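You operate a simulated robot arm through the tools that you are given. There is no shell and no other tool. Be economical: measure what you need, move in short steps, check, and stop when the job is done.

You are at the controls of a simulated two-armed robot. One attempt, no reset.

## Task
Hold the blue bucket on the far rail table on the hall side steady with one hand, lift the blue plug out of it with the other and set it down on the far rail table on the hall side. Set down upright: blue plug.

It is judged by the outcome, as a careful person would: the job done as asked, and still so three seconds after it is handed in. It fails if anything else is knocked over, pushed out of place, dropped, spilled or broken.

## Robot
Two 6-joint arms with two-finger parallel grippers on one trunk, on a base that drives. Base frame: it is fixed to the floor where the robot stands at the start and does not move with it; the origin is under the middle of the robot, x ahead of it, y to its left, z up. Lengths are in mm, angles in rad, forces in N, time in s.
The left shoulder is at the start at [280, 185, 955], the right one opposite. With the tool pointing down near the work surface each hand reaches from about 560 to 940 mm from the robot's upright axis, wherever it stands, measured 20 degrees to its own side. Places, roughly: far rail table on the hall side [600, -100, 700]. Payload 1.57 kg a hand.
The TCP of each hand is the grasp point between the finger pads, 30 mm short of the fingertips. In the tool frame z runs along the fingers and y along their closing line. Largest opening 80 mm; finger width 17, thickness 12; the body of the gripper, 40 by 82 mm, starts 80 mm behind the TCP.
Orientation is that of the tool frame in the base frame, as [roll, pitch, yaw] about the fixed x, y, z axes, in that order (R = Rz(yaw) Ry(pitch) Rx(roll)). With the fingers straight down and closing along the base's y, the tool's x points along the base's -x, its y along +y and its z along -z.

## Interface
- The arms move only by the tool nudge_tool. It takes "left_rows", "right_rows" or both (then of equal length, played together; a hand with none holds still); each is a list that holds one entry, the list of rows, each a list of 7 numbers: the closure, from 0 (fully open) to 1 (shut), then the shift along the base's x, y, z in mm, then the turn, a rotation vector about the base's x, y, z in degrees. In form: [[[hand, tx, ty, tz, wx, wy, wz], ...]]. A call has 1 to 10 rows; each row shifts and turns the commanded pose from where the row before left it. Rows are played at 5 a second. More than 50 mm and 0.15 rad between two rows, or a gripper value outside its range, and nothing of the call is played. A pose out of reach is approached as far as the arm can. The call stops where the force on the tool passes 40 N (or 10 N more than at its start, if that is more) or the arm is blocked; 0.2 s more then pass. The fingers move at their own pace (about 153 mm/s each) and stop on an object; they squeeze with about 28 N. The grip force told is the motor's: it shows also when the fingers shut on nothing. Time passes only in rows, and 0.2 s behind the last, so rows that do not move let the fingers close. The reply holds the time, the measured pose of the TCP, the force on the tool along the base axes, the opening and the grip force, in the units named above and with some noise, with the torque about the TCP (base axes, N m) and any sound that the robot's microphone picked up.
- Cameras (640 x 400 px; columns grow to the right, rows downward): "scene" is now at [225.8, -18.7, 1379.6]; the picture's right is [-0.41, -0.91, 0.00], its down [-0.77, 0.35, -0.54] and it looks along [0.49, -0.22, -0.84] (base axes); focal length 283 px, centre (320, 200). "left" rides on the left gripper at [72, 7, -122] in its tool frame; the picture's right is [-0.09, 1.00, 0.00], its down [-0.84, -0.08, -0.54] and it looks along [-0.54, -0.05, 0.84] (tool axes); focal length 238 px, centre (320, 200). "right" rides on the right gripper at [72, -7, -122] in its tool frame; the picture's right is [0.09, 1.00, 0.00], its down [-0.84, 0.08, -0.54] and it looks along [-0.54, 0.05, 0.84] (tool axes); focal length 238 px, centre (320, 200). There is no depth. A picture from a camera that has moved, and an enlarged one, comes with that camera's place and axes in the base frame and with its lens. The place of the scene camera against the robot may be out by one fixed shift of up to 12 mm in any direction.
- capture(camera): a new picture of that camera. It takes no simulated time.
- lift_body(by): slides the trunk up (or, below 0, down) by that many mm; the arms and the scene camera ride with it, the base frame stays. It gives what a move gives, with no picture.
- drive_base(legs): drives the robot by 1 to 6 legs, each [ahead, turn to the left] in mm and rad, along the robot's own axes; the way and the turn of a leg run together, so that a leg with both is an arc; at most 1500 mm and 3.142 rad a leg. The arms and the cameras ride along, it lands a little off, and it stops where it bumps. It gives what a move gives.
- pan_tilt(pan, tilt): turns the head with the scene camera to pan (to the left, within 1.501 rad either way) and tilt (down, from -0.506 to 1.204), counted from straight ahead of the robot. It gives what a move gives.
- zoom(camera, box): a new picture of the part [left, top, right, bottom] of that camera's present view, enlarged. It takes no simulated time.
- close_job(): hands the job in; it is judged then, once.

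Work in short steps. Places have to be worked out from the pictures, the camera data and where the tool is seen: move nearer, look again, correct. Check each grasp and each placing, and mend what went wrong. You have 120 turns and 100 pictures in all, those below and enlarged ones among them. Open the grippers and draw the arms clear of the work before you hand the job in, unless the task says otherwise; then end with one line.

The tools are called after "Emit:" by a JSON object that holds its "name" and its "arguments". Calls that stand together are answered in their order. nudge_tool: Moves the arms, as the interface text tells. Its arguments: {"type":"object","properties":{"left_rows":{"type":"array","items":{"type":"array","items":{"type":"array","items":{"type":"number"}}}},"right_rows":{"type":"array","items":{"type":"array","items":{"type":"array","items":{"type":"number"}}}}},"required":[]} The other tools are called the same way: lift_body (by) slides the trunk up or down; drive_base (legs) drives the base; pan_tilt (pan, tilt) turns the head that bears the scene camera; capture (camera) takes a picture; zoom (camera, box) takes an enlarged picture of a part of a camera's view; close_job () hands the job in.

At the start:

```text
time_s: 0.0
left_ee_pos: [602.2, 88.6, 1000.1]
left_ee_rot: [-3.141, -0.001, -3.141]
left_force: [-1.4, -0.1, -0.1]
left_wrist_torque: [-0.01, 0.03, -0.03]
left_width: 80.0
left_grasp_force: 0.0
right_ee_pos: [415.9, -406.5, 1029.3]
right_ee_rot: [-3.141, 0.0, -3.141]
right_force: [-0.6, -0.1, 0.2]
right_wrist_torque: [0.0, -0.02, -0.02]
right_width: 80.1
right_grasp_force: 0.0
trunk travel left (down, up): [-650.0, 340.0]
robot x, y, heading: [0.6, 1.1, -0.002]
head pan, tilt: [-0.424, 1.0]
```

scene: 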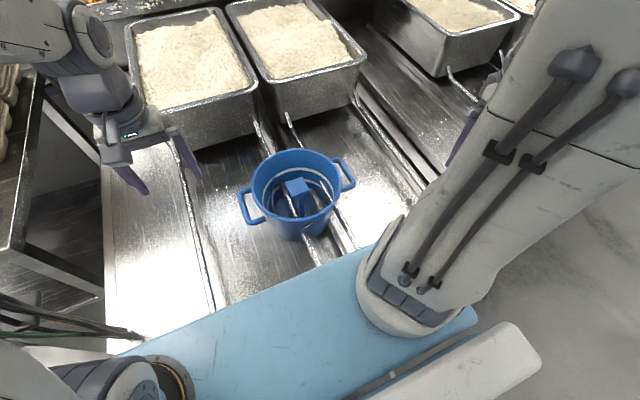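
right: 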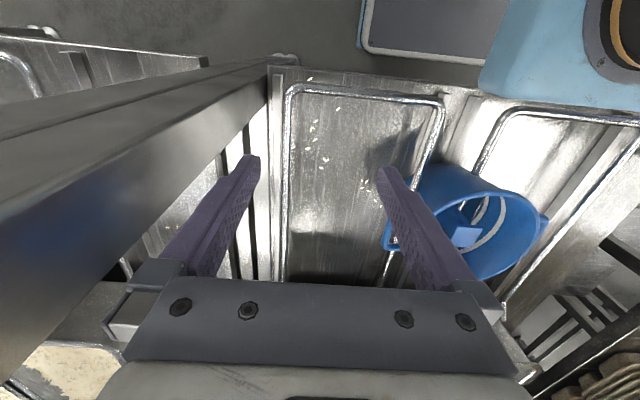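
left: 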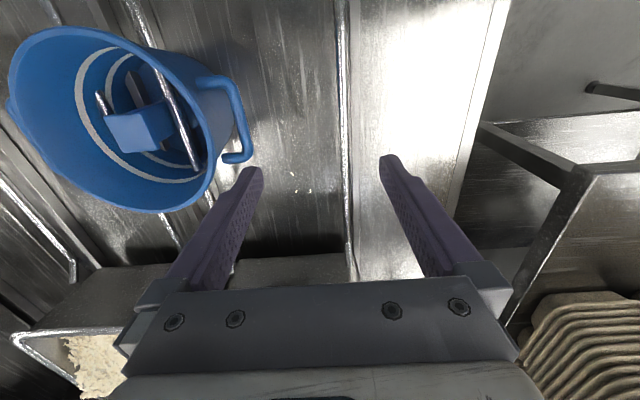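

The scene picture shows the blue bucket with a blue plug inside and two side handles. I zoom in on it from both the scene and left cameras to measure it.

Emit:
{"name": "zoom", "arguments": {"camera": "scene", "box": [220, 130, 380, 250]}}

Emit:
{"name": "zoom", "arguments": {"camera": "left", "box": [0, 0, 320, 220]}}

```text
3.33 times, centred on (300, 190) of scene
camera zoom: at [225.8, -18.7, 1379.6], right [-0.41, -0.91, 0.0], down [-0.77, 0.35, -0.54], along [0.49, -0.22, -0.84], focal length 942 px, centre (387, 233)
```

zoom: 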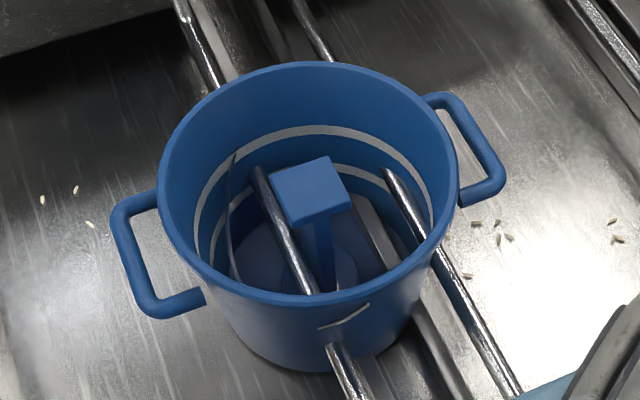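

```text
1.82 times, centred on (160, 110) of left
camera zoom: at [531.5, 95.8, 1123.4], right [0.09, 1.0, 0.0], down [0.84, -0.08, 0.54], along [0.54, -0.05, -0.84], focal length 433 px, centre (611, 364)
```

zoom: 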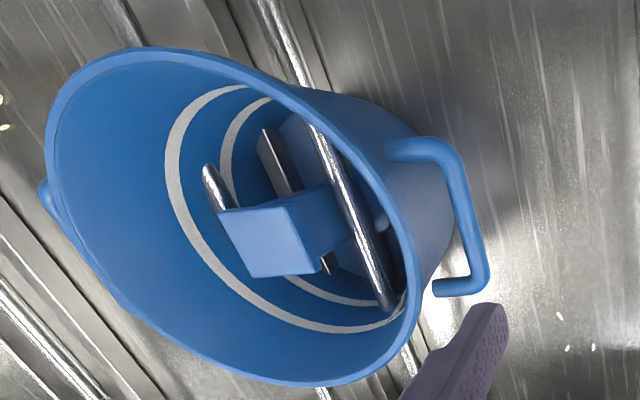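

The plug head is about 43 mm square, aligned with the base axes, near (592, -125, top 851). The bucket centre is near (585, -120), with its rim at about z 880. The left handle's outer bar runs along x at y≈5, z≈852. I bring the left hand partly closed above that bar and look again.

Emit:
{"name": "nudge_tool", "arguments": {"left_rows": [[[0.4, -4, -20, -10, 0, 0, 0], [0.6, -4, -30, -15, 0, 0, 0], [0.6, -5, -33, -20, 0, 0, 0], [0.6, -4, 0, -10, 0, 0, 0], [0.6, 0, 0, 0, 0, 0, 0]]]}}

Emit:
{"name": "capture", "arguments": {"camera": "left"}}

Emit:
{"name": "zoom", "arguments": {"camera": "scene", "box": [180, 110, 380, 260]}}

```text
time_s: 1.2
left_ee_pos: [586.1, 5.4, 945.6]
left_ee_rot: [-3.141, 0.0, 3.14]
left_force: [-0.3, 0.1, 0.9]
left_wrist_torque: [-0.01, 0.01, 0.0]
left_width: 31.7
left_grasp_force: 0.0
right_ee_pos: [415.2, -407.8, 1029.9]
right_ee_rot: [3.141, -0.001, 3.141]
right_force: [-0.5, 0.6, -0.2]
right_wrist_torque: [0.02, -0.02, 0.0]
right_width: 80.0
right_grasp_force: 0.2
trunk travel left (down, up): [-650.0, 340.0]
robot x, y, heading: [-0.8, -0.2, -0.004]
head pan, tilt: [-0.424, 1.0]
```

```text
94 pictures are left
camera left: at [515.4, 12.2, 1069.0], right [0.09, 1.0, 0.0], down [0.84, -0.08, 0.54], along [0.54, -0.05, -0.84], focal length 238 px, centre (320, 200)
```

left: 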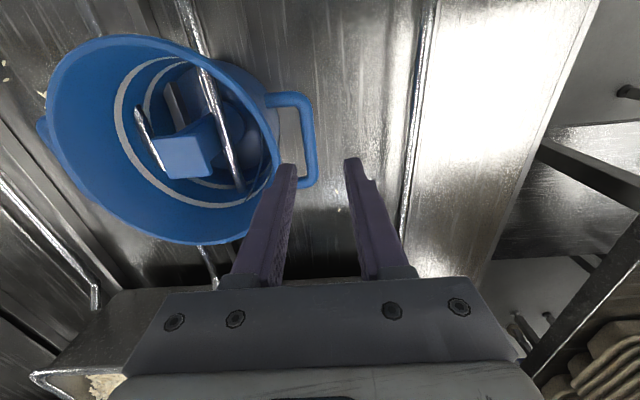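

```text
2.67 times, centred on (280, 185) of scene
camera zoom: at [225.8, -18.8, 1379.6], right [-0.41, -0.91, 0.0], down [-0.77, 0.35, -0.54], along [0.49, -0.22, -0.84], focal length 754 px, centre (427, 240)
```

zoom: 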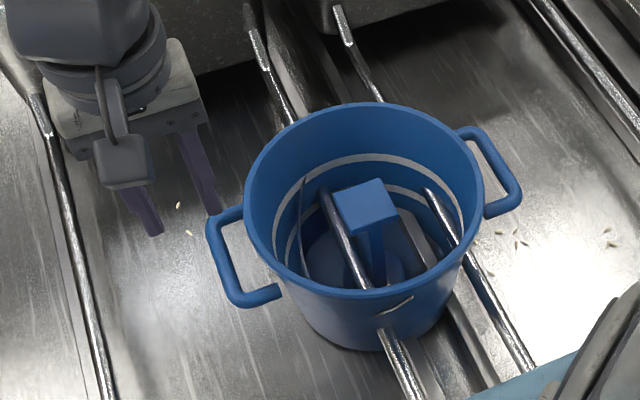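

The handle's depth is still uncertain, so I zoom into the left camera for more exact pixels.

Emit:
{"name": "zoom", "arguments": {"camera": "left", "box": [20, 20, 340, 220]}}

```text
2.00 times, centred on (180, 120) of left
camera zoom: at [515.4, 12.2, 1069.0], right [0.09, 1.0, 0.0], down [0.84, -0.08, 0.54], along [0.54, -0.05, -0.84], focal length 477 px, centre (600, 360)
```

zoom: 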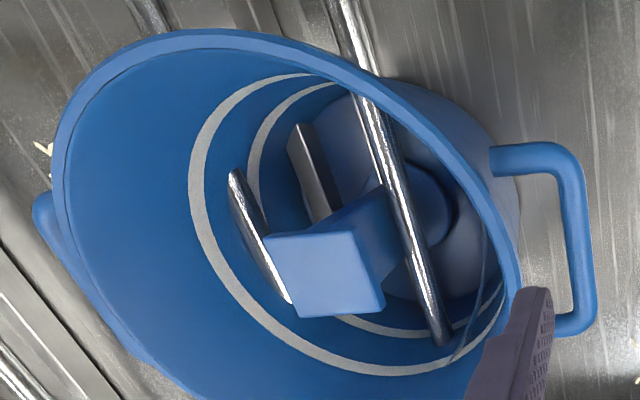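

Using the two left views together, the bar centre comes out at about (596, -7, 834) and the plug head top at about (596, -133, 846). I tilt the left hand 10° outward, in line with the bucket's taper, narrow the fingers to about 24 mm and come down to z 900.

Emit:
{"name": "nudge_tool", "arguments": {"left_rows": [[[0.7, 10, 0, -20, -5, 0, 0], [0.7, 0, -1, -25, -5, 0, 0], [0.7, 0, 0, 0, 0, 0, 0]]]}}

Emit:
{"name": "capture", "arguments": {"camera": "left"}}

```text
time_s: 2.0
left_ee_pos: [596.3, 4.1, 900.8]
left_ee_rot: [-2.966, -0.001, -3.141]
left_force: [-0.2, 0.0, 0.6]
left_wrist_torque: [-0.01, 0.01, -0.02]
left_width: 24.1
left_grasp_force: 0.1
right_ee_pos: [414.6, -406.5, 1029.7]
right_ee_rot: [3.141, 0.0, 3.141]
right_force: [0.1, 0.4, -0.8]
right_wrist_torque: [-0.02, -0.03, 0.04]
right_width: 80.0
right_grasp_force: 0.1
trunk travel left (down, up): [-650.0, 340.0]
robot x, y, heading: [-0.0, 3.7, -0.003]
head pan, tilt: [-0.424, 1.0]
```

```text
91 pictures are left
camera left: at [524.6, 33.0, 1020.2], right [0.09, 0.98, -0.17], down [0.84, 0.02, 0.55], along [0.54, -0.2, -0.82], focal length 238 px, centre (320, 200)
```

left: 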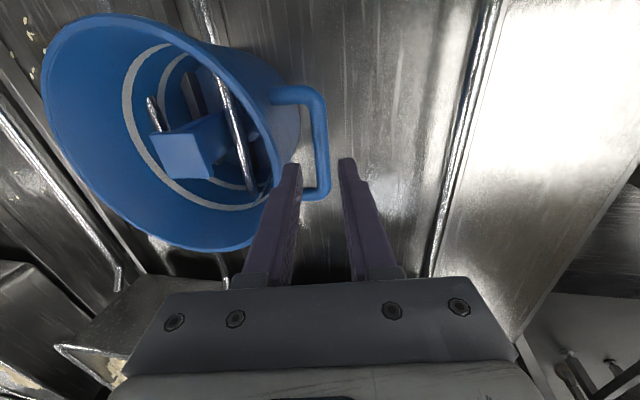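

The bar lies on the tool axis in this view. I descend partway along that axis and check the clearance.

Emit:
{"name": "nudge_tool", "arguments": {"left_rows": [[[0.7, 0, -3, -17, 0, 0, 0], [0.7, 0, -3, -17, 0, 0, 0], [0.7, 0, 0, 0, 0, 0, 0]]]}}

Emit:
{"name": "zoom", "arguments": {"camera": "left", "box": [200, 60, 440, 280]}}

Emit:
{"name": "zoom", "arguments": {"camera": "scene", "box": [180, 110, 380, 260]}}

```text
time_s: 2.8
left_ee_pos: [595.4, -0.4, 866.1]
left_ee_rot: [-2.968, 0.0, -3.141]
left_force: [0.4, -0.5, 0.1]
left_wrist_torque: [0.01, 0.01, 0.03]
left_width: 24.1
left_grasp_force: 0.0
right_ee_pos: [415.4, -408.2, 1030.5]
right_ee_rot: [-3.141, -0.001, -3.141]
right_force: [-0.5, -0.4, 0.9]
right_wrist_torque: [-0.02, -0.01, 0.01]
right_width: 79.8
right_grasp_force: 0.1
trunk travel left (down, up): [-650.0, 340.0]
robot x, y, heading: [-4.3, 0.6, 0.006]
head pan, tilt: [-0.424, 1.0]
```

```text
1.82 times, centred on (320, 170) of left
camera zoom: at [524.4, 27.7, 986.2], right [0.09, 0.98, -0.17], down [0.84, 0.02, 0.55], along [0.54, -0.2, -0.82], focal length 433 px, centre (320, 254)
```

zoom: 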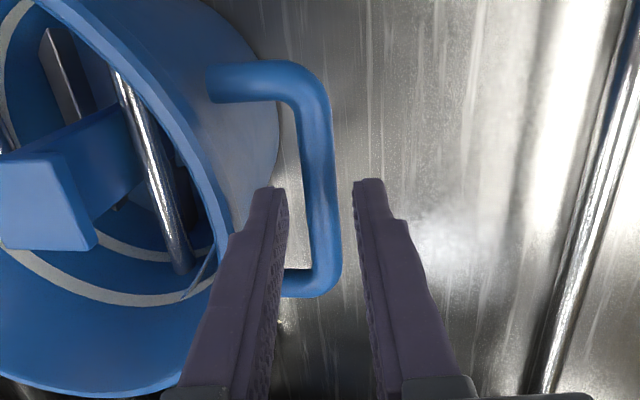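

```text
2.67 times, centred on (280, 185) of scene
camera zoom: at [225.8, -18.8, 1379.6], right [-0.41, -0.91, 0.0], down [-0.77, 0.35, -0.54], along [0.49, -0.22, -0.84], focal length 754 px, centre (427, 240)
```

zoom: 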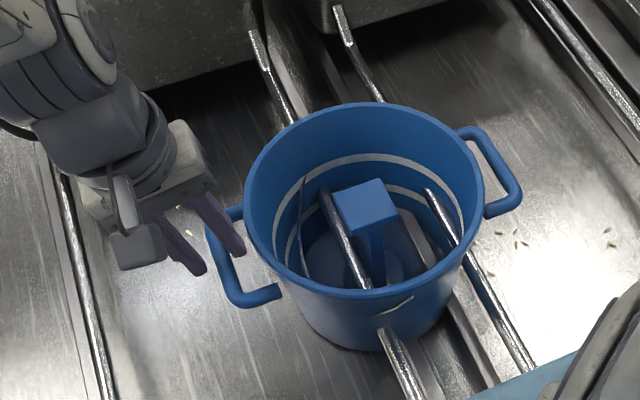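

The bar is centred between the fingers and the inner finger sits clear inside the loop. I descend the remaining 28 mm.

Emit:
{"name": "nudge_tool", "arguments": {"left_rows": [[[0.7, -2, -2.5, -14, 0, 0, 0], [0.7, -2, -2.5, -14, 0, 0, 0], [0.7, 0, 0, 0, 0, 0, 0]]]}}

Emit:
{"name": "zoom", "arguments": {"camera": "left", "box": [200, 60, 440, 280]}}

```text
time_s: 3.6
left_ee_pos: [592.1, -5.2, 839.3]
left_ee_rot: [-2.966, 0.001, -3.14]
left_force: [0.1, 0.0, 0.9]
left_wrist_torque: [-0.03, -0.03, 0.0]
left_width: 24.1
left_grasp_force: 0.1
right_ee_pos: [415.3, -408.0, 1029.8]
right_ee_rot: [3.14, 0.001, -3.141]
right_force: [-0.1, 0.8, -0.9]
right_wrist_torque: [0.05, 0.02, 0.0]
right_width: 80.0
right_grasp_force: 0.1
trunk travel left (down, up): [-650.0, 340.0]
robot x, y, heading: [3.1, 0.6, 0.001]
head pan, tilt: [-0.424, 1.0]
```

```text
1.82 times, centred on (320, 170) of left
camera zoom: at [520.8, 22.8, 959.2], right [0.09, 0.98, -0.17], down [0.84, 0.02, 0.55], along [0.54, -0.2, -0.82], focal length 433 px, centre (320, 254)
```

zoom: 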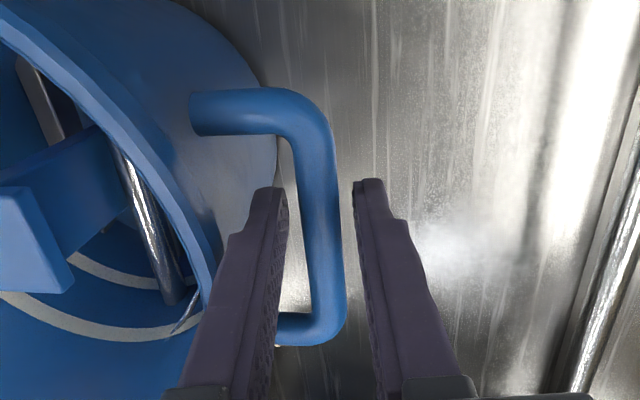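

The bar now sits in the grasp plane between the pads, so I close the left hand on it.

Emit:
{"name": "nudge_tool", "arguments": {"left_rows": [[[0.85, 0, 1, 0, 0, 0, 0], [1, 0, 0, 0, 0, 0, 0], [1, 0, 0, 0, 0, 0, 0]]]}}

Emit:
{"name": "zoom", "arguments": {"camera": "left", "box": [200, 60, 440, 280]}}

```text
time_s: 4.4
left_ee_pos: [592.3, -4.6, 839.8]
left_ee_rot: [-2.967, -0.001, -3.14]
left_force: [0.8, -2.0, 0.9]
left_wrist_torque: [-0.02, -0.07, 0.03]
left_width: 13.3
left_grasp_force: 28.2
right_ee_pos: [416.0, -408.3, 1029.7]
right_ee_rot: [-3.14, 0.002, -3.141]
right_force: [0.6, 0.5, 0.3]
right_wrist_torque: [-0.01, -0.02, -0.02]
right_width: 79.8
right_grasp_force: 0.2
trunk travel left (down, up): [-650.0, 340.0]
robot x, y, heading: [-0.2, 5.9, 0.003]
head pan, tilt: [-0.424, 1.0]
```

```text
1.82 times, centred on (320, 170) of left
camera zoom: at [520.3, 23.4, 959.2], right [0.09, 0.98, -0.17], down [0.84, 0.02, 0.55], along [0.54, -0.2, -0.82], focal length 433 px, centre (320, 254)
```

zoom: 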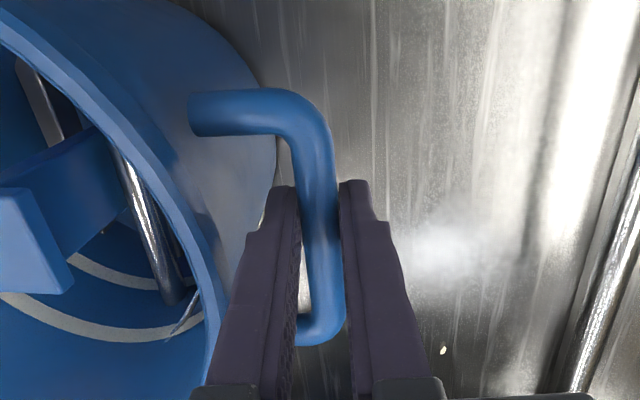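

The left hand holds the handle: width 13.3 mm, grip 28 N. Now I bring the right hand, open and high, to above the plug.

Emit:
{"name": "nudge_tool", "arguments": {"right_rows": [[[0, 25.7, 39.2, 0, 0, 0, 0], [0, 25.7, 39.2, 0, 0, 0, 0], [0, 25.7, 39.2, 0, 0, 0, 0], [0, 25.7, 39.2, 0, 0, 0, 0], [0, 25.7, 39.2, -10, 0, 0, 0], [0, 25.7, 39.2, -10, 0, 0, 0], [0, 25.7, 39.2, -10, 0, 0, 0], [0, 0, 0, 0, 0, 0, 0]]]}}

Emit:
{"name": "capture", "arguments": {"camera": "right"}}

Emit:
{"name": "capture", "arguments": {"camera": "scene"}}

```text
time_s: 6.2
left_ee_pos: [590.9, -5.1, 839.5]
left_ee_rot: [-2.969, 0.0, -3.14]
left_force: [-0.1, -0.1, 3.4]
left_wrist_torque: [0.02, -0.21, 0.02]
left_width: 13.7
left_grasp_force: 28.3
right_ee_pos: [597.4, -133.3, 998.5]
right_ee_rot: [3.141, 0.0, -3.141]
right_force: [0.2, -0.5, -0.2]
right_wrist_torque: [-0.01, 0.0, -0.02]
right_width: 80.1
right_grasp_force: 0.1
trunk travel left (down, up): [-650.0, 340.0]
robot x, y, heading: [0.9, -0.4, 0.0]
head pan, tilt: [-0.424, 1.0]
```

```text
86 pictures are left
camera right: at [525.0, -140.8, 1120.3], right [-0.09, 1.0, 0.0], down [0.84, 0.08, 0.54], along [0.54, 0.05, -0.84], focal length 238 px, centre (320, 200)
```

right: 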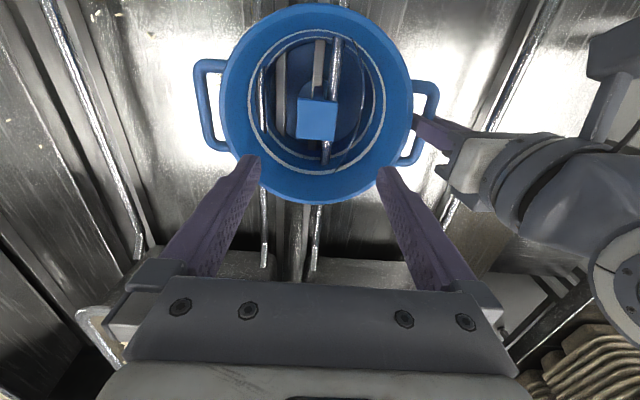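

```text
85 pictures are left
camera scene: at [225.6, -18.7, 1379.7], right [-0.41, -0.91, 0.0], down [-0.77, 0.35, -0.54], along [0.49, -0.22, -0.84], focal length 283 px, centre (320, 200)
```

scene: 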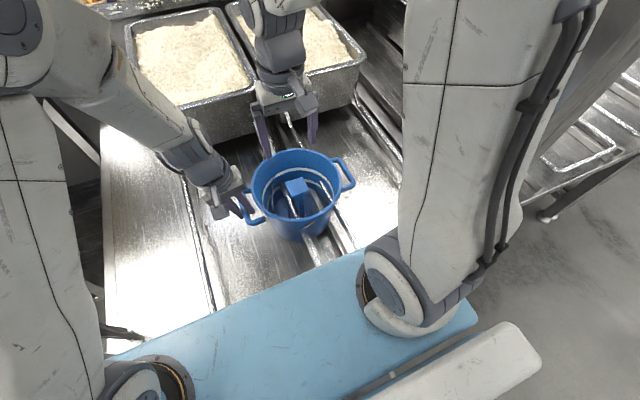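

I zoom into the right camera to find the head's exact position.

Emit:
{"name": "zoom", "arguments": {"camera": "right", "box": [190, 0, 446, 200]}}

```text
2.00 times, centred on (318, 100) of right
camera zoom: at [525.0, -140.8, 1120.3], right [-0.09, 1.0, 0.0], down [0.84, 0.08, 0.54], along [0.54, 0.05, -0.84], focal length 477 px, centre (324, 400)
```

zoom: 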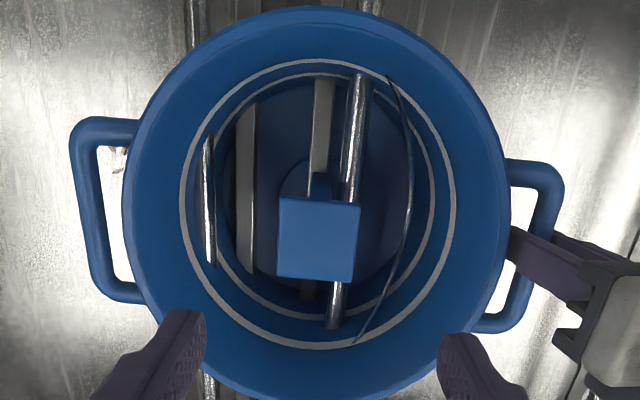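

The head centre is near (595.5, -138), about 45 mm wide. I shift over it and descend to just above the head.

Emit:
{"name": "nudge_tool", "arguments": {"right_rows": [[[0, -2, -4.5, -30, 0, 0, 0], [0, 0, 0, -40, 0, 0, 0], [0, 0, 0, -40, 0, 0, 0], [0, 0, 0, 0, 0, 0, 0]]]}}

Emit:
{"name": "capture", "arguments": {"camera": "right"}}

Emit:
{"name": "zoom", "arguments": {"camera": "scene", "box": [230, 130, 370, 250]}}

```text
time_s: 7.2
left_ee_pos: [590.5, -5.1, 840.1]
left_ee_rot: [-2.966, 0.0, -3.141]
left_force: [-1.2, -0.5, 2.9]
left_wrist_torque: [-0.04, 0.19, 0.0]
left_width: 13.5
left_grasp_force: 27.9
right_ee_pos: [593.1, -138.8, 888.4]
right_ee_rot: [3.141, 0.0, 3.141]
right_force: [0.5, 0.4, -0.9]
right_wrist_torque: [0.0, -0.02, -0.02]
right_width: 79.9
right_grasp_force: 0.1
trunk travel left (down, up): [-650.0, 340.0]
robot x, y, heading: [0.6, 1.6, 0.006]
head pan, tilt: [-0.424, 1.0]
```

```text
83 pictures are left
camera right: at [522.1, -146.3, 1010.4], right [-0.09, 1.0, 0.0], down [0.84, 0.08, 0.54], along [0.54, 0.05, -0.84], focal length 238 px, centre (320, 200)
```

right: 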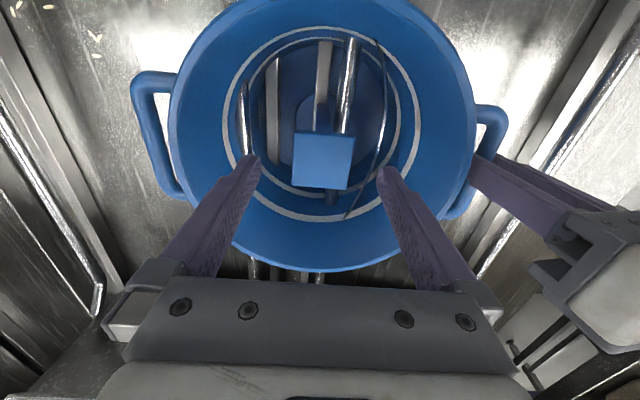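

```text
3.33 times, centred on (300, 190) of scene
camera zoom: at [225.6, -18.7, 1379.7], right [-0.41, -0.91, 0.0], down [-0.77, 0.35, -0.54], along [0.49, -0.22, -0.84], focal length 942 px, centre (387, 233)
```

zoom: 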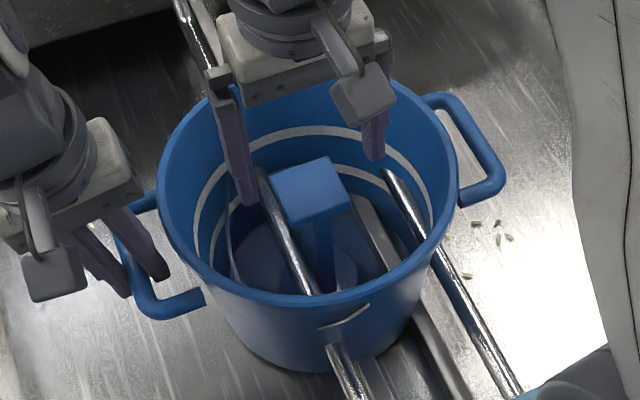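

The head is between the open fingers, with room on both sides, near (596, -136.5). I descend to a TCP height of about 830.

Emit:
{"name": "nudge_tool", "arguments": {"right_rows": [[[0, 2.5, 2, -20, 0, 0, 0], [0, 0, 0, -20, 0, 0, 0], [0, 0, 0, -17, 0, 0, 0], [0, 0, 0, 0, 0, 0, 0]]]}}

Emit:
{"name": "capture", "arguments": {"camera": "right"}}

Emit:
{"name": "zoom", "arguments": {"camera": "scene", "box": [230, 130, 370, 250]}}

```text
time_s: 8.2
left_ee_pos: [591.3, -3.5, 839.8]
left_ee_rot: [-2.966, -0.002, -3.141]
left_force: [-1.7, 0.1, 2.8]
left_wrist_torque: [-0.03, 0.19, -0.08]
left_width: 13.6
left_grasp_force: 28.2
right_ee_pos: [596.9, -135.7, 831.7]
right_ee_rot: [3.141, -0.001, -3.141]
right_force: [-0.1, 0.2, 1.0]
right_wrist_torque: [0.03, 0.0, 0.01]
right_width: 80.0
right_grasp_force: 0.1
trunk travel left (down, up): [-650.0, 340.0]
robot x, y, heading: [-1.5, -1.1, 0.005]
head pan, tilt: [-0.424, 1.0]
```

```text
81 pictures are left
camera right: at [524.8, -142.3, 953.6], right [-0.09, 1.0, 0.0], down [0.84, 0.08, 0.54], along [0.54, 0.05, -0.84], focal length 238 px, centre (320, 200)
```

right: 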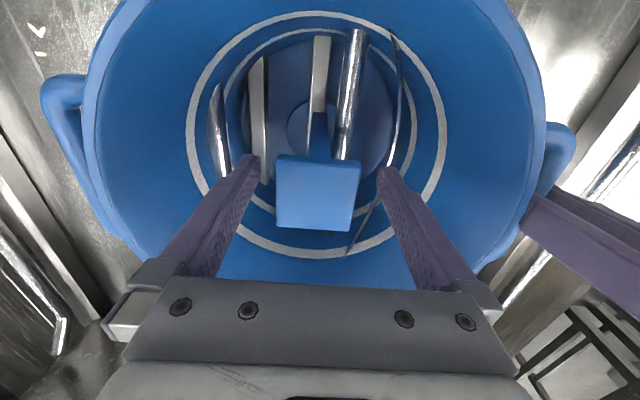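

```text
3.33 times, centred on (300, 190) of scene
camera zoom: at [225.7, -18.7, 1379.6], right [-0.41, -0.91, 0.0], down [-0.77, 0.35, -0.54], along [0.49, -0.22, -0.84], focal length 942 px, centre (387, 233)
```

zoom: 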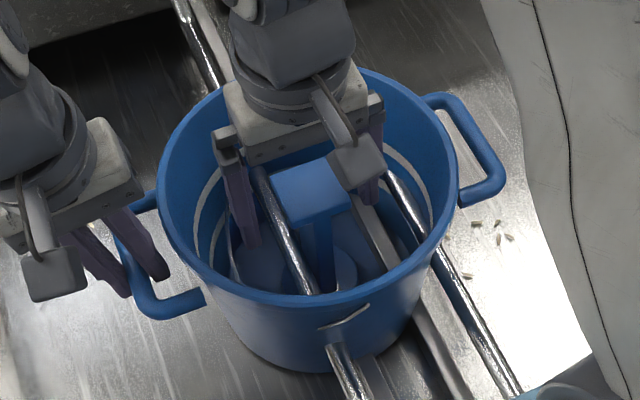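

The head sits between the pads at TCP level. I shift slightly to centre (-4 in x, -2 in y) and close.

Emit:
{"name": "nudge_tool", "arguments": {"right_rows": [[[0, -4, -2, -1, 0, 0, 0], [0.4, 0, 0, 0, 0, 0, 0], [1, 0, 0, 0, 0, 0, 0], [1, 0, 0, 0, 0, 0, 0]]]}}

Emit:
{"name": "capture", "arguments": {"camera": "right"}}

```text
time_s: 9.2
left_ee_pos: [590.8, -5.8, 839.1]
left_ee_rot: [-2.968, 0.0, 3.141]
left_force: [-2.1, 0.5, 2.6]
left_wrist_torque: [0.02, 0.06, -0.04]
left_width: 13.4
left_grasp_force: 27.9
right_ee_pos: [591.5, -137.7, 831.2]
right_ee_rot: [-3.141, 0.002, -3.14]
right_force: [-0.2, -0.6, -0.2]
right_wrist_torque: [-0.02, 0.02, 0.0]
right_width: 45.7
right_grasp_force: 27.7
trunk travel left (down, up): [-650.0, 340.0]
robot x, y, heading: [2.3, -0.1, -0.003]
head pan, tilt: [-0.424, 1.0]
```

```text
79 pictures are left
camera right: at [520.4, -144.1, 953.4], right [-0.09, 1.0, 0.0], down [0.84, 0.08, 0.54], along [0.54, 0.05, -0.84], focal length 238 px, centre (320, 200)
```

right: 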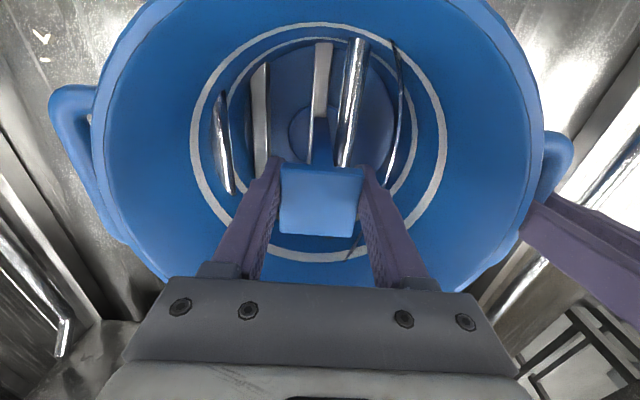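

The plug head is gripped: width 45.7 mm, grip 27.7 N. I lift slowly, straight up, watching the forces on both hands.

Emit:
{"name": "nudge_tool", "arguments": {"right_rows": [[[1, 0, 0, 4, 0, 0, 0], [1, 0, 0, 6, 0, 0, 0], [1, 0, 0, 10, 0, 0, 0], [1, 0, 0, 10, 0, 0, 0]]]}}

Emit:
{"name": "capture", "arguments": {"camera": "right"}}

Emit:
{"name": "zoom", "arguments": {"camera": "scene", "box": [230, 130, 370, 250]}}

```text
time_s: 10.2
left_ee_pos: [592.3, -4.5, 839.2]
left_ee_rot: [-2.968, 0.0, 3.141]
left_force: [-1.7, 1.0, 1.8]
left_wrist_torque: [0.02, -0.02, -0.03]
left_width: 13.4
left_grasp_force: 28.6
right_ee_pos: [591.8, -137.3, 862.2]
right_ee_rot: [3.141, 0.001, 3.14]
right_force: [0.1, 0.2, -1.6]
right_wrist_torque: [0.0, 0.0, 0.01]
right_width: 45.9
right_grasp_force: 28.0
trunk travel left (down, up): [-650.0, 340.0]
robot x, y, heading: [1.2, 1.9, -0.001]
head pan, tilt: [-0.424, 1.0]
```

```text
78 pictures are left
camera right: at [520.6, -144.9, 984.5], right [-0.09, 1.0, 0.0], down [0.84, 0.08, 0.54], along [0.54, 0.05, -0.84], focal length 238 px, centre (320, 200)
```

right: 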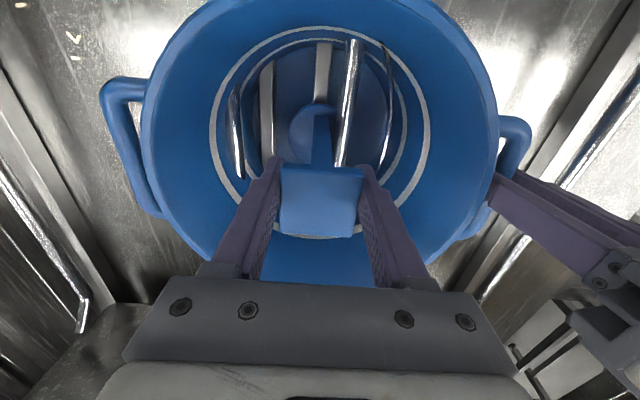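

```text
3.33 times, centred on (300, 190) of scene
camera zoom: at [225.8, -18.7, 1379.6], right [-0.41, -0.91, 0.0], down [-0.77, 0.35, -0.54], along [0.49, -0.22, -0.84], focal length 942 px, centre (387, 233)
```

zoom: 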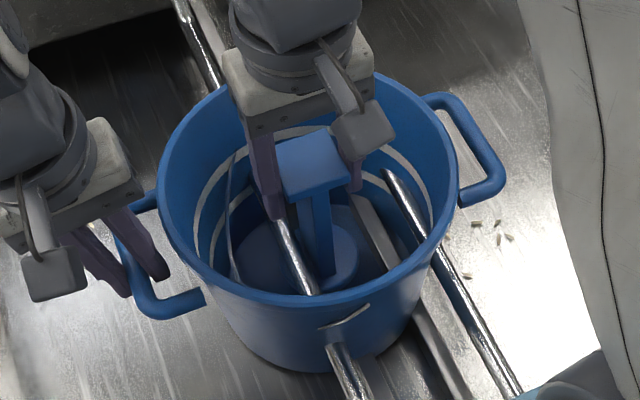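

The plug lifts freely at about 1.6 N and the bucket stays put. I keep lifting until its base clears the rim.

Emit:
{"name": "nudge_tool", "arguments": {"right_rows": [[[1, 0, 0, 20, 0, 0, 0], [1, 0, 0, 25, 0, 0, 0], [1, 0, 0, 25, 0, 0, 0], [1, 0, 0, 30, 0, 0, 0], [1, 0, 0, 30, 0, 0, 0], [1, 0, 0, 30, 0, 0, 0], [1, 0, 0, 30, 0, 0, 0], [1, 0, 0, 0, 0, 0, 0]]]}}

Emit:
{"name": "capture", "arguments": {"camera": "scene"}}

Emit:
{"name": "capture", "arguments": {"camera": "left"}}

Emit:
{"name": "capture", "arguments": {"camera": "right"}}

```text
time_s: 12.0
left_ee_pos: [591.2, -4.8, 839.8]
left_ee_rot: [-2.967, 0.001, 3.14]
left_force: [-0.9, -0.1, 2.0]
left_wrist_torque: [-0.03, -0.15, -0.05]
left_width: 13.3
left_grasp_force: 28.3
right_ee_pos: [591.3, -137.4, 1050.0]
right_ee_rot: [3.141, -0.001, 3.14]
right_force: [-0.1, -0.3, -2.5]
right_wrist_torque: [0.01, 0.0, -0.03]
right_width: 45.6
right_grasp_force: 27.5
trunk travel left (down, up): [-650.0, 340.0]
robot x, y, heading: [-0.3, 2.4, 0.002]
head pan, tilt: [-0.424, 1.0]
```

```text
76 pictures are left
camera scene: at [225.8, -18.7, 1379.6], right [-0.41, -0.91, 0.0], down [-0.77, 0.35, -0.54], along [0.49, -0.22, -0.84], focal length 283 px, centre (320, 200)
```

scene: 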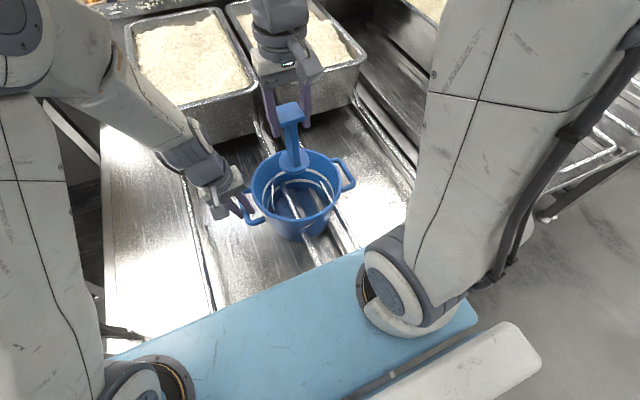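

```text
75 pictures are left
camera left: at [520.2, 23.6, 959.2], right [0.09, 0.98, -0.17], down [0.84, 0.02, 0.55], along [0.54, -0.2, -0.82], focal length 238 px, centre (320, 200)
```

left: 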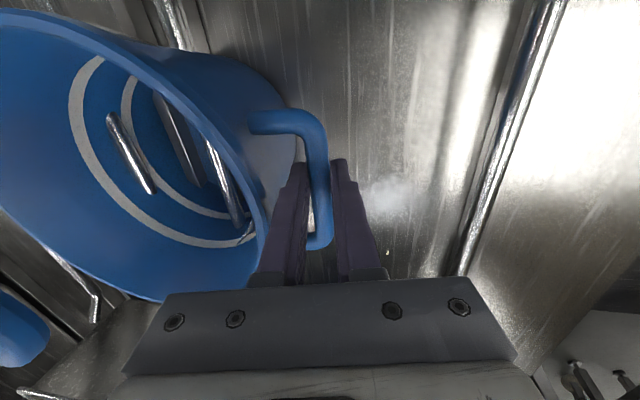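

```text
74 pictures are left
camera right: at [519.7, -144.6, 1172.5], right [-0.09, 1.0, 0.0], down [0.84, 0.08, 0.54], along [0.54, 0.05, -0.84], focal length 238 px, centre (320, 200)
```

right: 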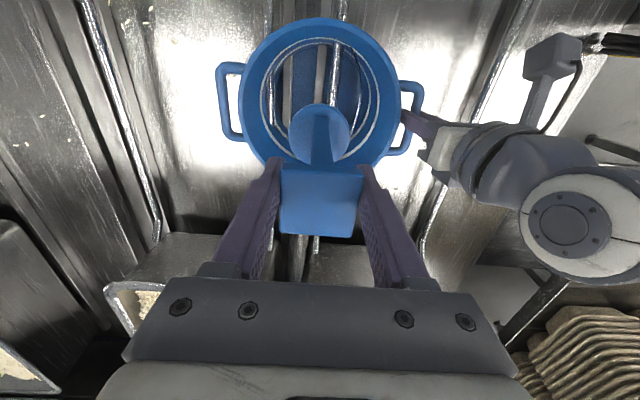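

The plug base is about 50 mm above the rim. I carry it to the right, over the flat plate near (630, -350), well clear of the handle, then look.

Emit:
{"name": "nudge_tool", "arguments": {"right_rows": [[[1, 4, -30, 0, 0, 0, 0], [1, 8, -40, 0, 0, 0, 0], [1, 8, -40, 0, 0, 0, 0], [1, 8, -40, 0, 0, 0, 0], [1, 8, -40, 0, 0, 0, 0], [1, 3, -23, 0, 0, 0, 0], [1, 0, 0, 0, 0, 0, 0]]]}}

Emit:
{"name": "capture", "arguments": {"camera": "scene"}}

Emit:
{"name": "capture", "arguments": {"camera": "right"}}

```text
time_s: 13.6
left_ee_pos: [592.0, -3.6, 839.0]
left_ee_rot: [-2.965, -0.001, -3.14]
left_force: [1.3, 0.4, 1.7]
left_wrist_torque: [0.0, 0.01, -0.05]
left_width: 13.4
left_grasp_force: 28.4
right_ee_pos: [629.7, -351.4, 1049.1]
right_ee_rot: [-3.14, 0.0, -3.141]
right_force: [0.3, -0.2, -1.8]
right_wrist_torque: [0.03, 0.0, -0.03]
right_width: 45.9
right_grasp_force: 27.7
trunk travel left (down, up): [-650.0, 340.0]
robot x, y, heading: [0.6, -0.0, -0.001]
head pan, tilt: [-0.424, 1.0]
```

```text
73 pictures are left
camera scene: at [225.8, -18.8, 1379.6], right [-0.41, -0.91, 0.0], down [-0.77, 0.35, -0.54], along [0.49, -0.22, -0.84], focal length 283 px, centre (320, 200)
```

scene: 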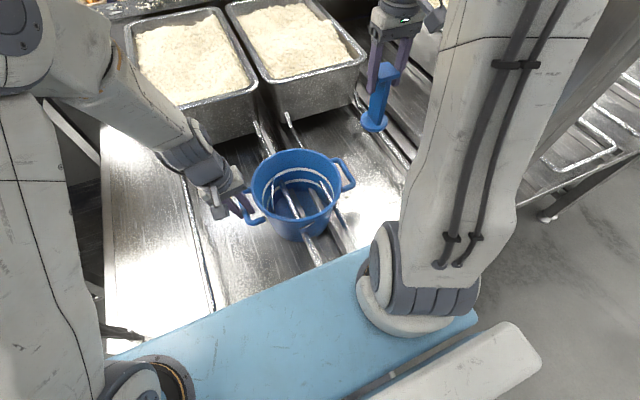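

```text
72 pictures are left
camera right: at [557.9, -358.2, 1171.0], right [-0.09, 1.0, 0.0], down [0.84, 0.08, 0.54], along [0.54, 0.05, -0.84], focal length 238 px, centre (320, 200)
```

right: 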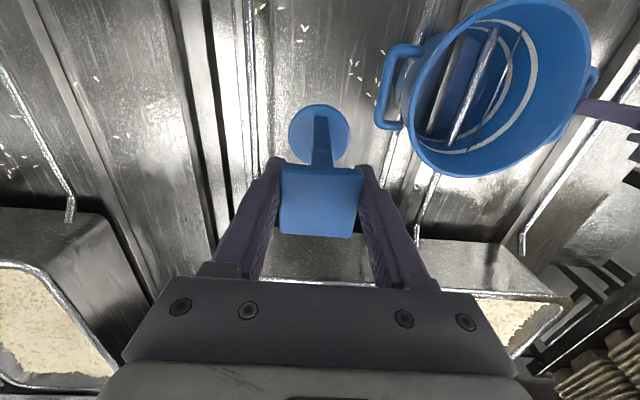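

Directly below is clean flat plate, over 100 mm from the rod on one side and with clearance from the bucket handle on the other. I descend to about z 850.

Emit:
{"name": "nudge_tool", "arguments": {"right_rows": [[[1, 0, 0, -40, 0, 0, 0], [1, 0, 0, -40, 0, 0, 0], [1, 0, 0, -40, 0, 0, 0], [1, 0, 0, -40, 0, 0, 0], [1, 0, 0, -30, 0, 0, 0], [1, 0, 0, 0, 0, 0, 0]]]}}

Emit:
{"name": "capture", "arguments": {"camera": "scene"}}

Emit:
{"name": "capture", "arguments": {"camera": "right"}}

```text
time_s: 15.0
left_ee_pos: [591.2, -4.7, 838.8]
left_ee_rot: [-2.968, 0.001, -3.141]
left_force: [-1.3, 0.1, 2.8]
left_wrist_torque: [0.05, 0.04, -0.02]
left_width: 13.7
left_grasp_force: 28.0
right_ee_pos: [629.8, -350.2, 859.4]
right_ee_rot: [3.141, 0.0, -3.141]
right_force: [-0.6, -0.7, -1.4]
right_wrist_torque: [0.0, 0.05, 0.02]
right_width: 45.9
right_grasp_force: 27.9
trunk travel left (down, up): [-650.0, 340.0]
robot x, y, heading: [-2.7, -1.8, -0.003]
head pan, tilt: [-0.424, 1.0]
```

```text
71 pictures are left
camera scene: at [225.8, -18.8, 1379.6], right [-0.41, -0.91, 0.0], down [-0.77, 0.35, -0.54], along [0.49, -0.22, -0.84], focal length 283 px, centre (320, 200)
```

scene: 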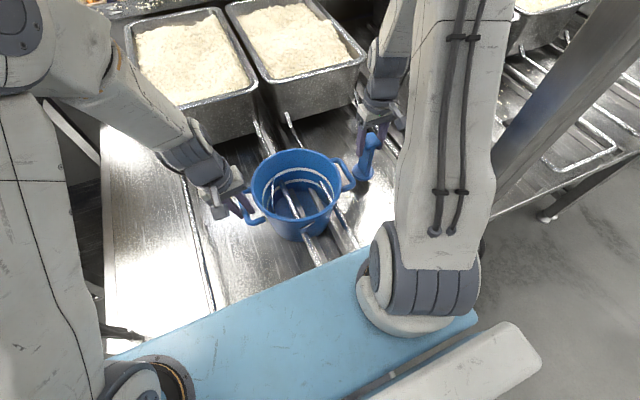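

```text
70 pictures are left
camera right: at [559.0, -357.5, 981.6], right [-0.09, 1.0, 0.0], down [0.84, 0.08, 0.54], along [0.54, 0.05, -0.84], focal length 238 px, centre (320, 200)
```

right: 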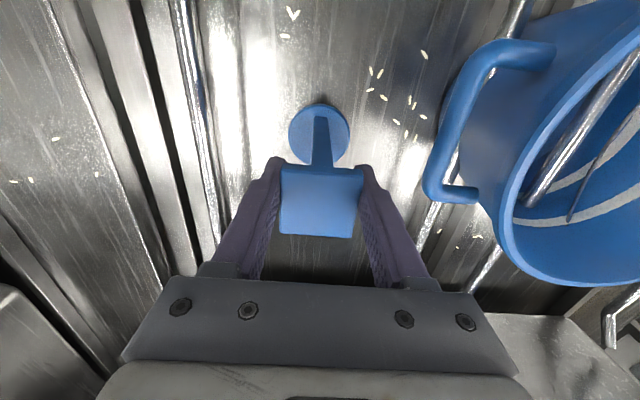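

The landing spot is free of the grains, which lie a little to the right, so I shift 8 mm away from them. Then I lower in small steps until contact.

Emit:
{"name": "nudge_tool", "arguments": {"right_rows": [[[1, 0, -8, -5, 0, 0, 0], [1, 0, 0, -6, 0, 0, 0], [1, 0, 0, -5, 0, 0, 0], [1, 0, 0, -4, 0, 0, 0], [1, 0, 0, -3, 0, 0, 0], [1, 0, 0, 0, 0, 0, 0]]]}}

Emit:
{"name": "capture", "arguments": {"camera": "right"}}

```text
time_s: 16.4
left_ee_pos: [592.9, -3.6, 838.7]
left_ee_rot: [-2.967, 0.002, 3.14]
left_force: [-0.5, -0.3, 1.8]
left_wrist_torque: [0.04, 0.03, -0.07]
left_width: 13.2
left_grasp_force: 28.2
right_ee_pos: [631.2, -358.1, 838.8]
right_ee_rot: [3.141, -0.001, 3.14]
right_force: [-0.3, 0.2, -1.3]
right_wrist_torque: [0.0, -0.01, 0.0]
right_width: 45.6
right_grasp_force: 28.2
trunk travel left (down, up): [-650.0, 340.0]
robot x, y, heading: [0.7, 1.2, -0.0]
head pan, tilt: [-0.424, 1.0]
```

```text
69 pictures are left
camera right: at [559.6, -365.3, 960.2], right [-0.09, 1.0, 0.0], down [0.84, 0.08, 0.54], along [0.54, 0.05, -0.84], focal length 238 px, centre (320, 200)
```

right: 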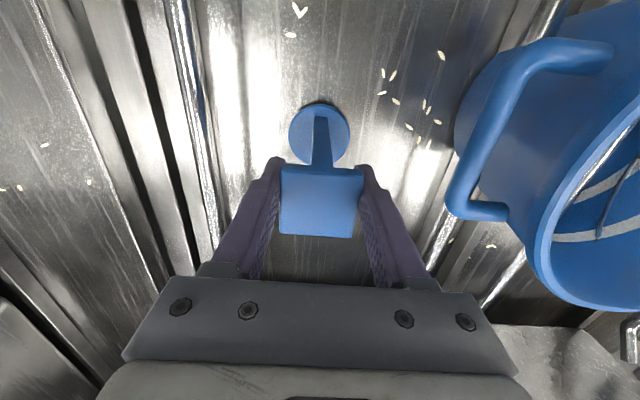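

There is no contact yet. I continue down in 2–3 mm steps.

Emit:
{"name": "nudge_tool", "arguments": {"right_rows": [[[1, 0, 0, -3, 0, 0, 0], [1, 0, 0, -3, 0, 0, 0], [1, 0, 0, -2, 0, 0, 0], [1, 0, 0, -2, 0, 0, 0], [1, 0, 0, 0, 0, 0, 0]]]}}

```text
time_s: 17.6
left_ee_pos: [591.1, -4.8, 839.7]
left_ee_rot: [-2.968, -0.001, -3.141]
left_force: [-0.7, -0.1, 1.5]
left_wrist_torque: [0.02, 0.02, -0.04]
left_width: 13.2
left_grasp_force: 28.0
right_ee_pos: [631.5, -358.8, 828.3]
right_ee_rot: [3.141, 0.001, 3.141]
right_force: [0.3, 0.0, -1.9]
right_wrist_torque: [0.0, 0.01, 0.0]
right_width: 45.5
right_grasp_force: 28.3
trunk travel left (down, up): [-650.0, 340.0]
robot x, y, heading: [0.2, -1.6, 0.002]
head pan, tilt: [-0.424, 1.0]
```

Still only the plug's own weight on the tool. I continue.

Emit:
{"name": "nudge_tool", "arguments": {"right_rows": [[[1, 0, 0, -2, 0, 0, 0], [1, 0, 0, -2, 0, 0, 0], [1, 0, 0, -2, 0, 0, 0], [1, 0, 0, 0, 0, 0, 0]]]}}

Emit:
{"name": "zoom", "arguments": {"camera": "scene", "box": [320, 100, 420, 200]}}

Emit:
{"name": "zoom", "arguments": {"camera": "right", "box": [240, 70, 400, 250]}}

```text
time_s: 18.6
left_ee_pos: [590.7, -3.5, 839.7]
left_ee_rot: [-2.966, 0.0, 3.141]
left_force: [0.2, 1.2, -0.3]
left_wrist_torque: [-0.12, -0.01, -0.05]
left_width: 13.3
left_grasp_force: 28.1
right_ee_pos: [630.9, -359.8, 824.8]
right_ee_rot: [-3.139, 0.006, -3.141]
right_force: [-2.5, -0.4, 37.5]
right_wrist_torque: [0.1, 0.02, -0.13]
right_width: 46.1
right_grasp_force: 28.1
trunk travel left (down, up): [-650.0, 340.0]
robot x, y, heading: [-0.7, 2.4, -0.006]
head pan, tilt: [-0.424, 1.0]
```

```text
4.00 times, centred on (370, 150) of scene
camera zoom: at [224.4, -17.9, 1380.3], right [-0.41, -0.91, 0.0], down [-0.77, 0.35, -0.54], along [0.49, -0.22, -0.84], focal length 1131 px, centre (120, 400)
```

zoom: 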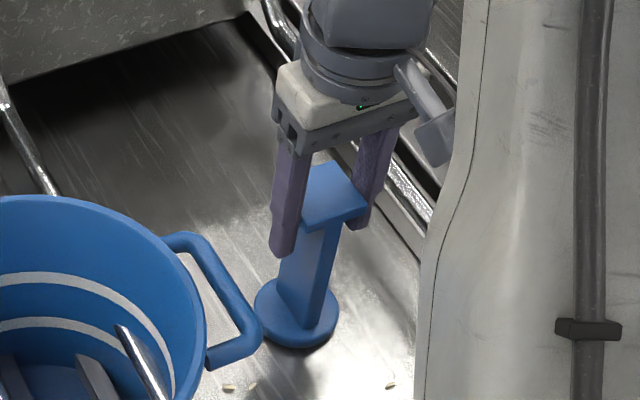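

```text
2.22 times, centred on (320, 160) of right
camera zoom: at [559.0, -365.9, 946.5], right [-0.09, 1.0, 0.0], down [0.83, 0.08, 0.55], along [0.54, 0.05, -0.84], focal length 530 px, centre (320, 289)
```

zoom: 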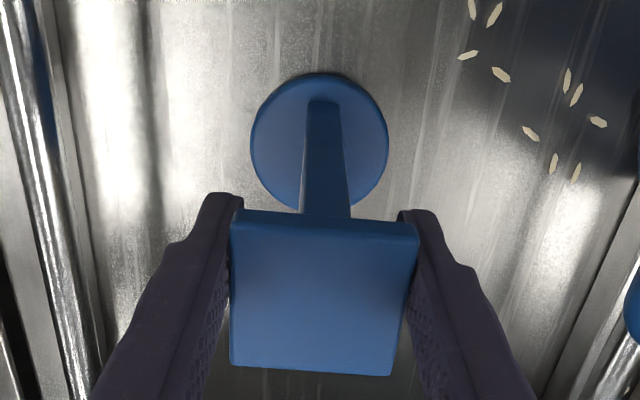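

The plug has landed and is being pressed at 37 N. I raise the command about 2.5 mm to ease the load before releasing.

Emit:
{"name": "nudge_tool", "arguments": {"right_rows": [[[1, 0, 0, 1.5, 0, 0, 0], [1, 0, 0, 1, 0, 0, 0], [1, 0, 0, 0, 0, 0, 0]]]}}

```text
time_s: 19.4
left_ee_pos: [591.0, -3.9, 839.1]
left_ee_rot: [-2.968, 0.0, 3.141]
left_force: [-0.3, 1.7, 0.3]
left_wrist_torque: [0.01, 0.09, -0.09]
left_width: 13.4
left_grasp_force: 27.8
right_ee_pos: [632.2, -359.8, 825.4]
right_ee_rot: [-3.14, 0.0, 3.141]
right_force: [4.4, -4.7, 14.5]
right_wrist_torque: [-0.28, -0.73, -0.03]
right_width: 45.6
right_grasp_force: 27.6
trunk travel left (down, up): [-650.0, 340.0]
robot x, y, heading: [-1.1, -4.0, 0.003]
head pan, tilt: [-0.424, 1.0]
```

Still 14.5 N, so I raise a little more.

Emit:
{"name": "nudge_tool", "arguments": {"right_rows": [[[1, 0, 0, 0.7, 0, 0, 0], [1, 0, 0, 0, 0, 0, 0], [1, 0, 0, 0, 0, 0, 0]]]}}

```text
time_s: 20.2
left_ee_pos: [592.2, -3.7, 839.7]
left_ee_rot: [-2.966, -0.001, 3.141]
left_force: [-1.0, 1.3, 4.3]
left_wrist_torque: [0.02, 0.1, -0.06]
left_width: 13.3
left_grasp_force: 28.3
right_ee_pos: [629.2, -358.6, 824.8]
right_ee_rot: [3.14, -0.004, 3.141]
right_force: [-0.6, 0.0, -1.9]
right_wrist_torque: [0.03, -0.01, -0.01]
right_width: 45.6
right_grasp_force: 27.9
trunk travel left (down, up): [-650.0, 340.0]
robot x, y, heading: [0.3, 1.0, 0.002]
head pan, tilt: [-0.424, 1.0]
```

The load now equals the plug's weight, so it is at the surface within a fraction of a millimetre. I lower 0.5 mm and open slowly.

Emit:
{"name": "nudge_tool", "arguments": {"right_rows": [[[1, 0, 0, -0.5, 0, 0, 0], [0.41, 0, 0, 0, 0, 0, 0], [0.36, 0, 0, 0, 0, 0, 0], [0.25, 0, 0, 0, 0, 0, 0], [0.1, 0, 0, 0, 0, 0, 0], [0.1, 0, 0, 0, 0, 0, 0]]]}}

Emit:
{"name": "capture", "arguments": {"camera": "right"}}

Emit:
{"name": "zoom", "arguments": {"camera": "scene", "box": [320, 100, 420, 200]}}

```text
time_s: 21.6
left_ee_pos: [591.0, -5.2, 838.5]
left_ee_rot: [-2.968, 0.001, -3.142]
left_force: [-1.1, 1.7, 0.5]
left_wrist_torque: [0.04, -0.04, -0.03]
left_width: 13.3
left_grasp_force: 27.1
right_ee_pos: [630.6, -359.8, 825.0]
right_ee_rot: [-3.141, 0.002, 3.14]
right_force: [0.2, 0.1, -0.6]
right_wrist_torque: [-0.01, -0.01, 0.0]
right_width: 71.8
right_grasp_force: 0.1
trunk travel left (down, up): [-650.0, 340.0]
robot x, y, heading: [1.1, -1.8, 0.002]
head pan, tilt: [-0.424, 1.0]
```

```text
66 pictures are left
camera right: at [558.6, -365.8, 947.6], right [-0.09, 1.0, 0.0], down [0.84, 0.08, 0.54], along [0.54, 0.05, -0.84], focal length 238 px, centre (320, 200)
```

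right: 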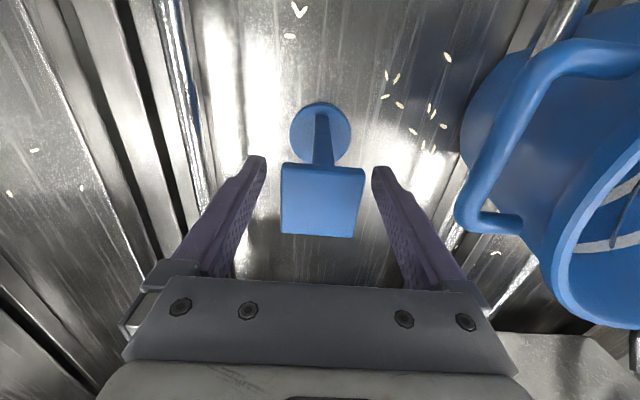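

```text
4.00 times, centred on (370, 150) of scene
camera zoom: at [225.8, -18.7, 1379.6], right [-0.41, -0.91, 0.0], down [-0.77, 0.35, -0.54], along [0.49, -0.22, -0.84], focal length 1131 px, centre (120, 400)
```

zoom: 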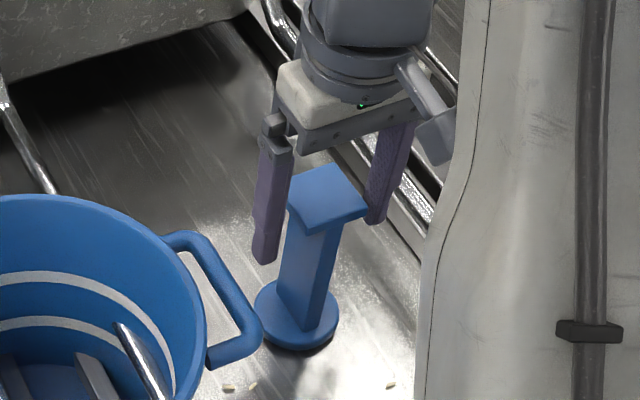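

The plug stands upright by itself. I raise the right hand straight up, clear of it.

Emit:
{"name": "nudge_tool", "arguments": {"right_rows": [[[0, 0, 0, 20, 0, 0, 0], [0, 0, 0, 35, 0, 0, 0], [0, 0, 0, 45, 0, 0, 0], [0, 0, 0, 45, 0, 0, 0], [0, 0, 0, 40, 0, 0, 0], [0, -40, -20, 0, 0, 0, 0], [0, -40, -20, 0, 0, 0, 0], [0, 0, 0, 0, 0, 0, 0]]]}}

Emit:
{"name": "zoom", "arguments": {"camera": "left", "box": [200, 60, 440, 280]}}

```text
time_s: 23.4
left_ee_pos: [590.6, -4.2, 839.7]
left_ee_rot: [-2.967, 0.0, -3.141]
left_force: [-0.2, -0.1, -0.2]
left_wrist_torque: [0.01, -0.04, -0.03]
left_width: 13.3
left_grasp_force: 28.0
right_ee_pos: [549.2, -398.4, 1010.4]
right_ee_rot: [-3.141, 0.0, -3.14]
right_force: [0.8, 0.3, 0.9]
right_wrist_torque: [0.02, 0.02, 0.02]
right_width: 80.2
right_grasp_force: 0.1
trunk travel left (down, up): [-650.0, 340.0]
robot x, y, heading: [-0.2, -1.6, 0.0]
head pan, tilt: [-0.424, 1.0]
```

```text
1.82 times, centred on (320, 170) of left
camera zoom: at [520.2, 23.7, 959.2], right [0.09, 0.98, -0.17], down [0.84, 0.02, 0.55], along [0.54, -0.2, -0.82], focal length 433 px, centre (320, 254)
```

zoom: 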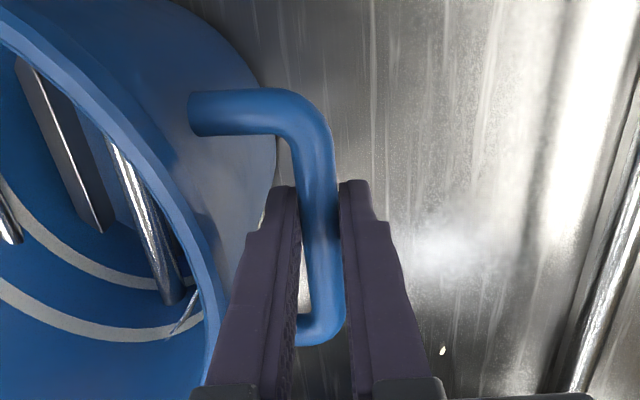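

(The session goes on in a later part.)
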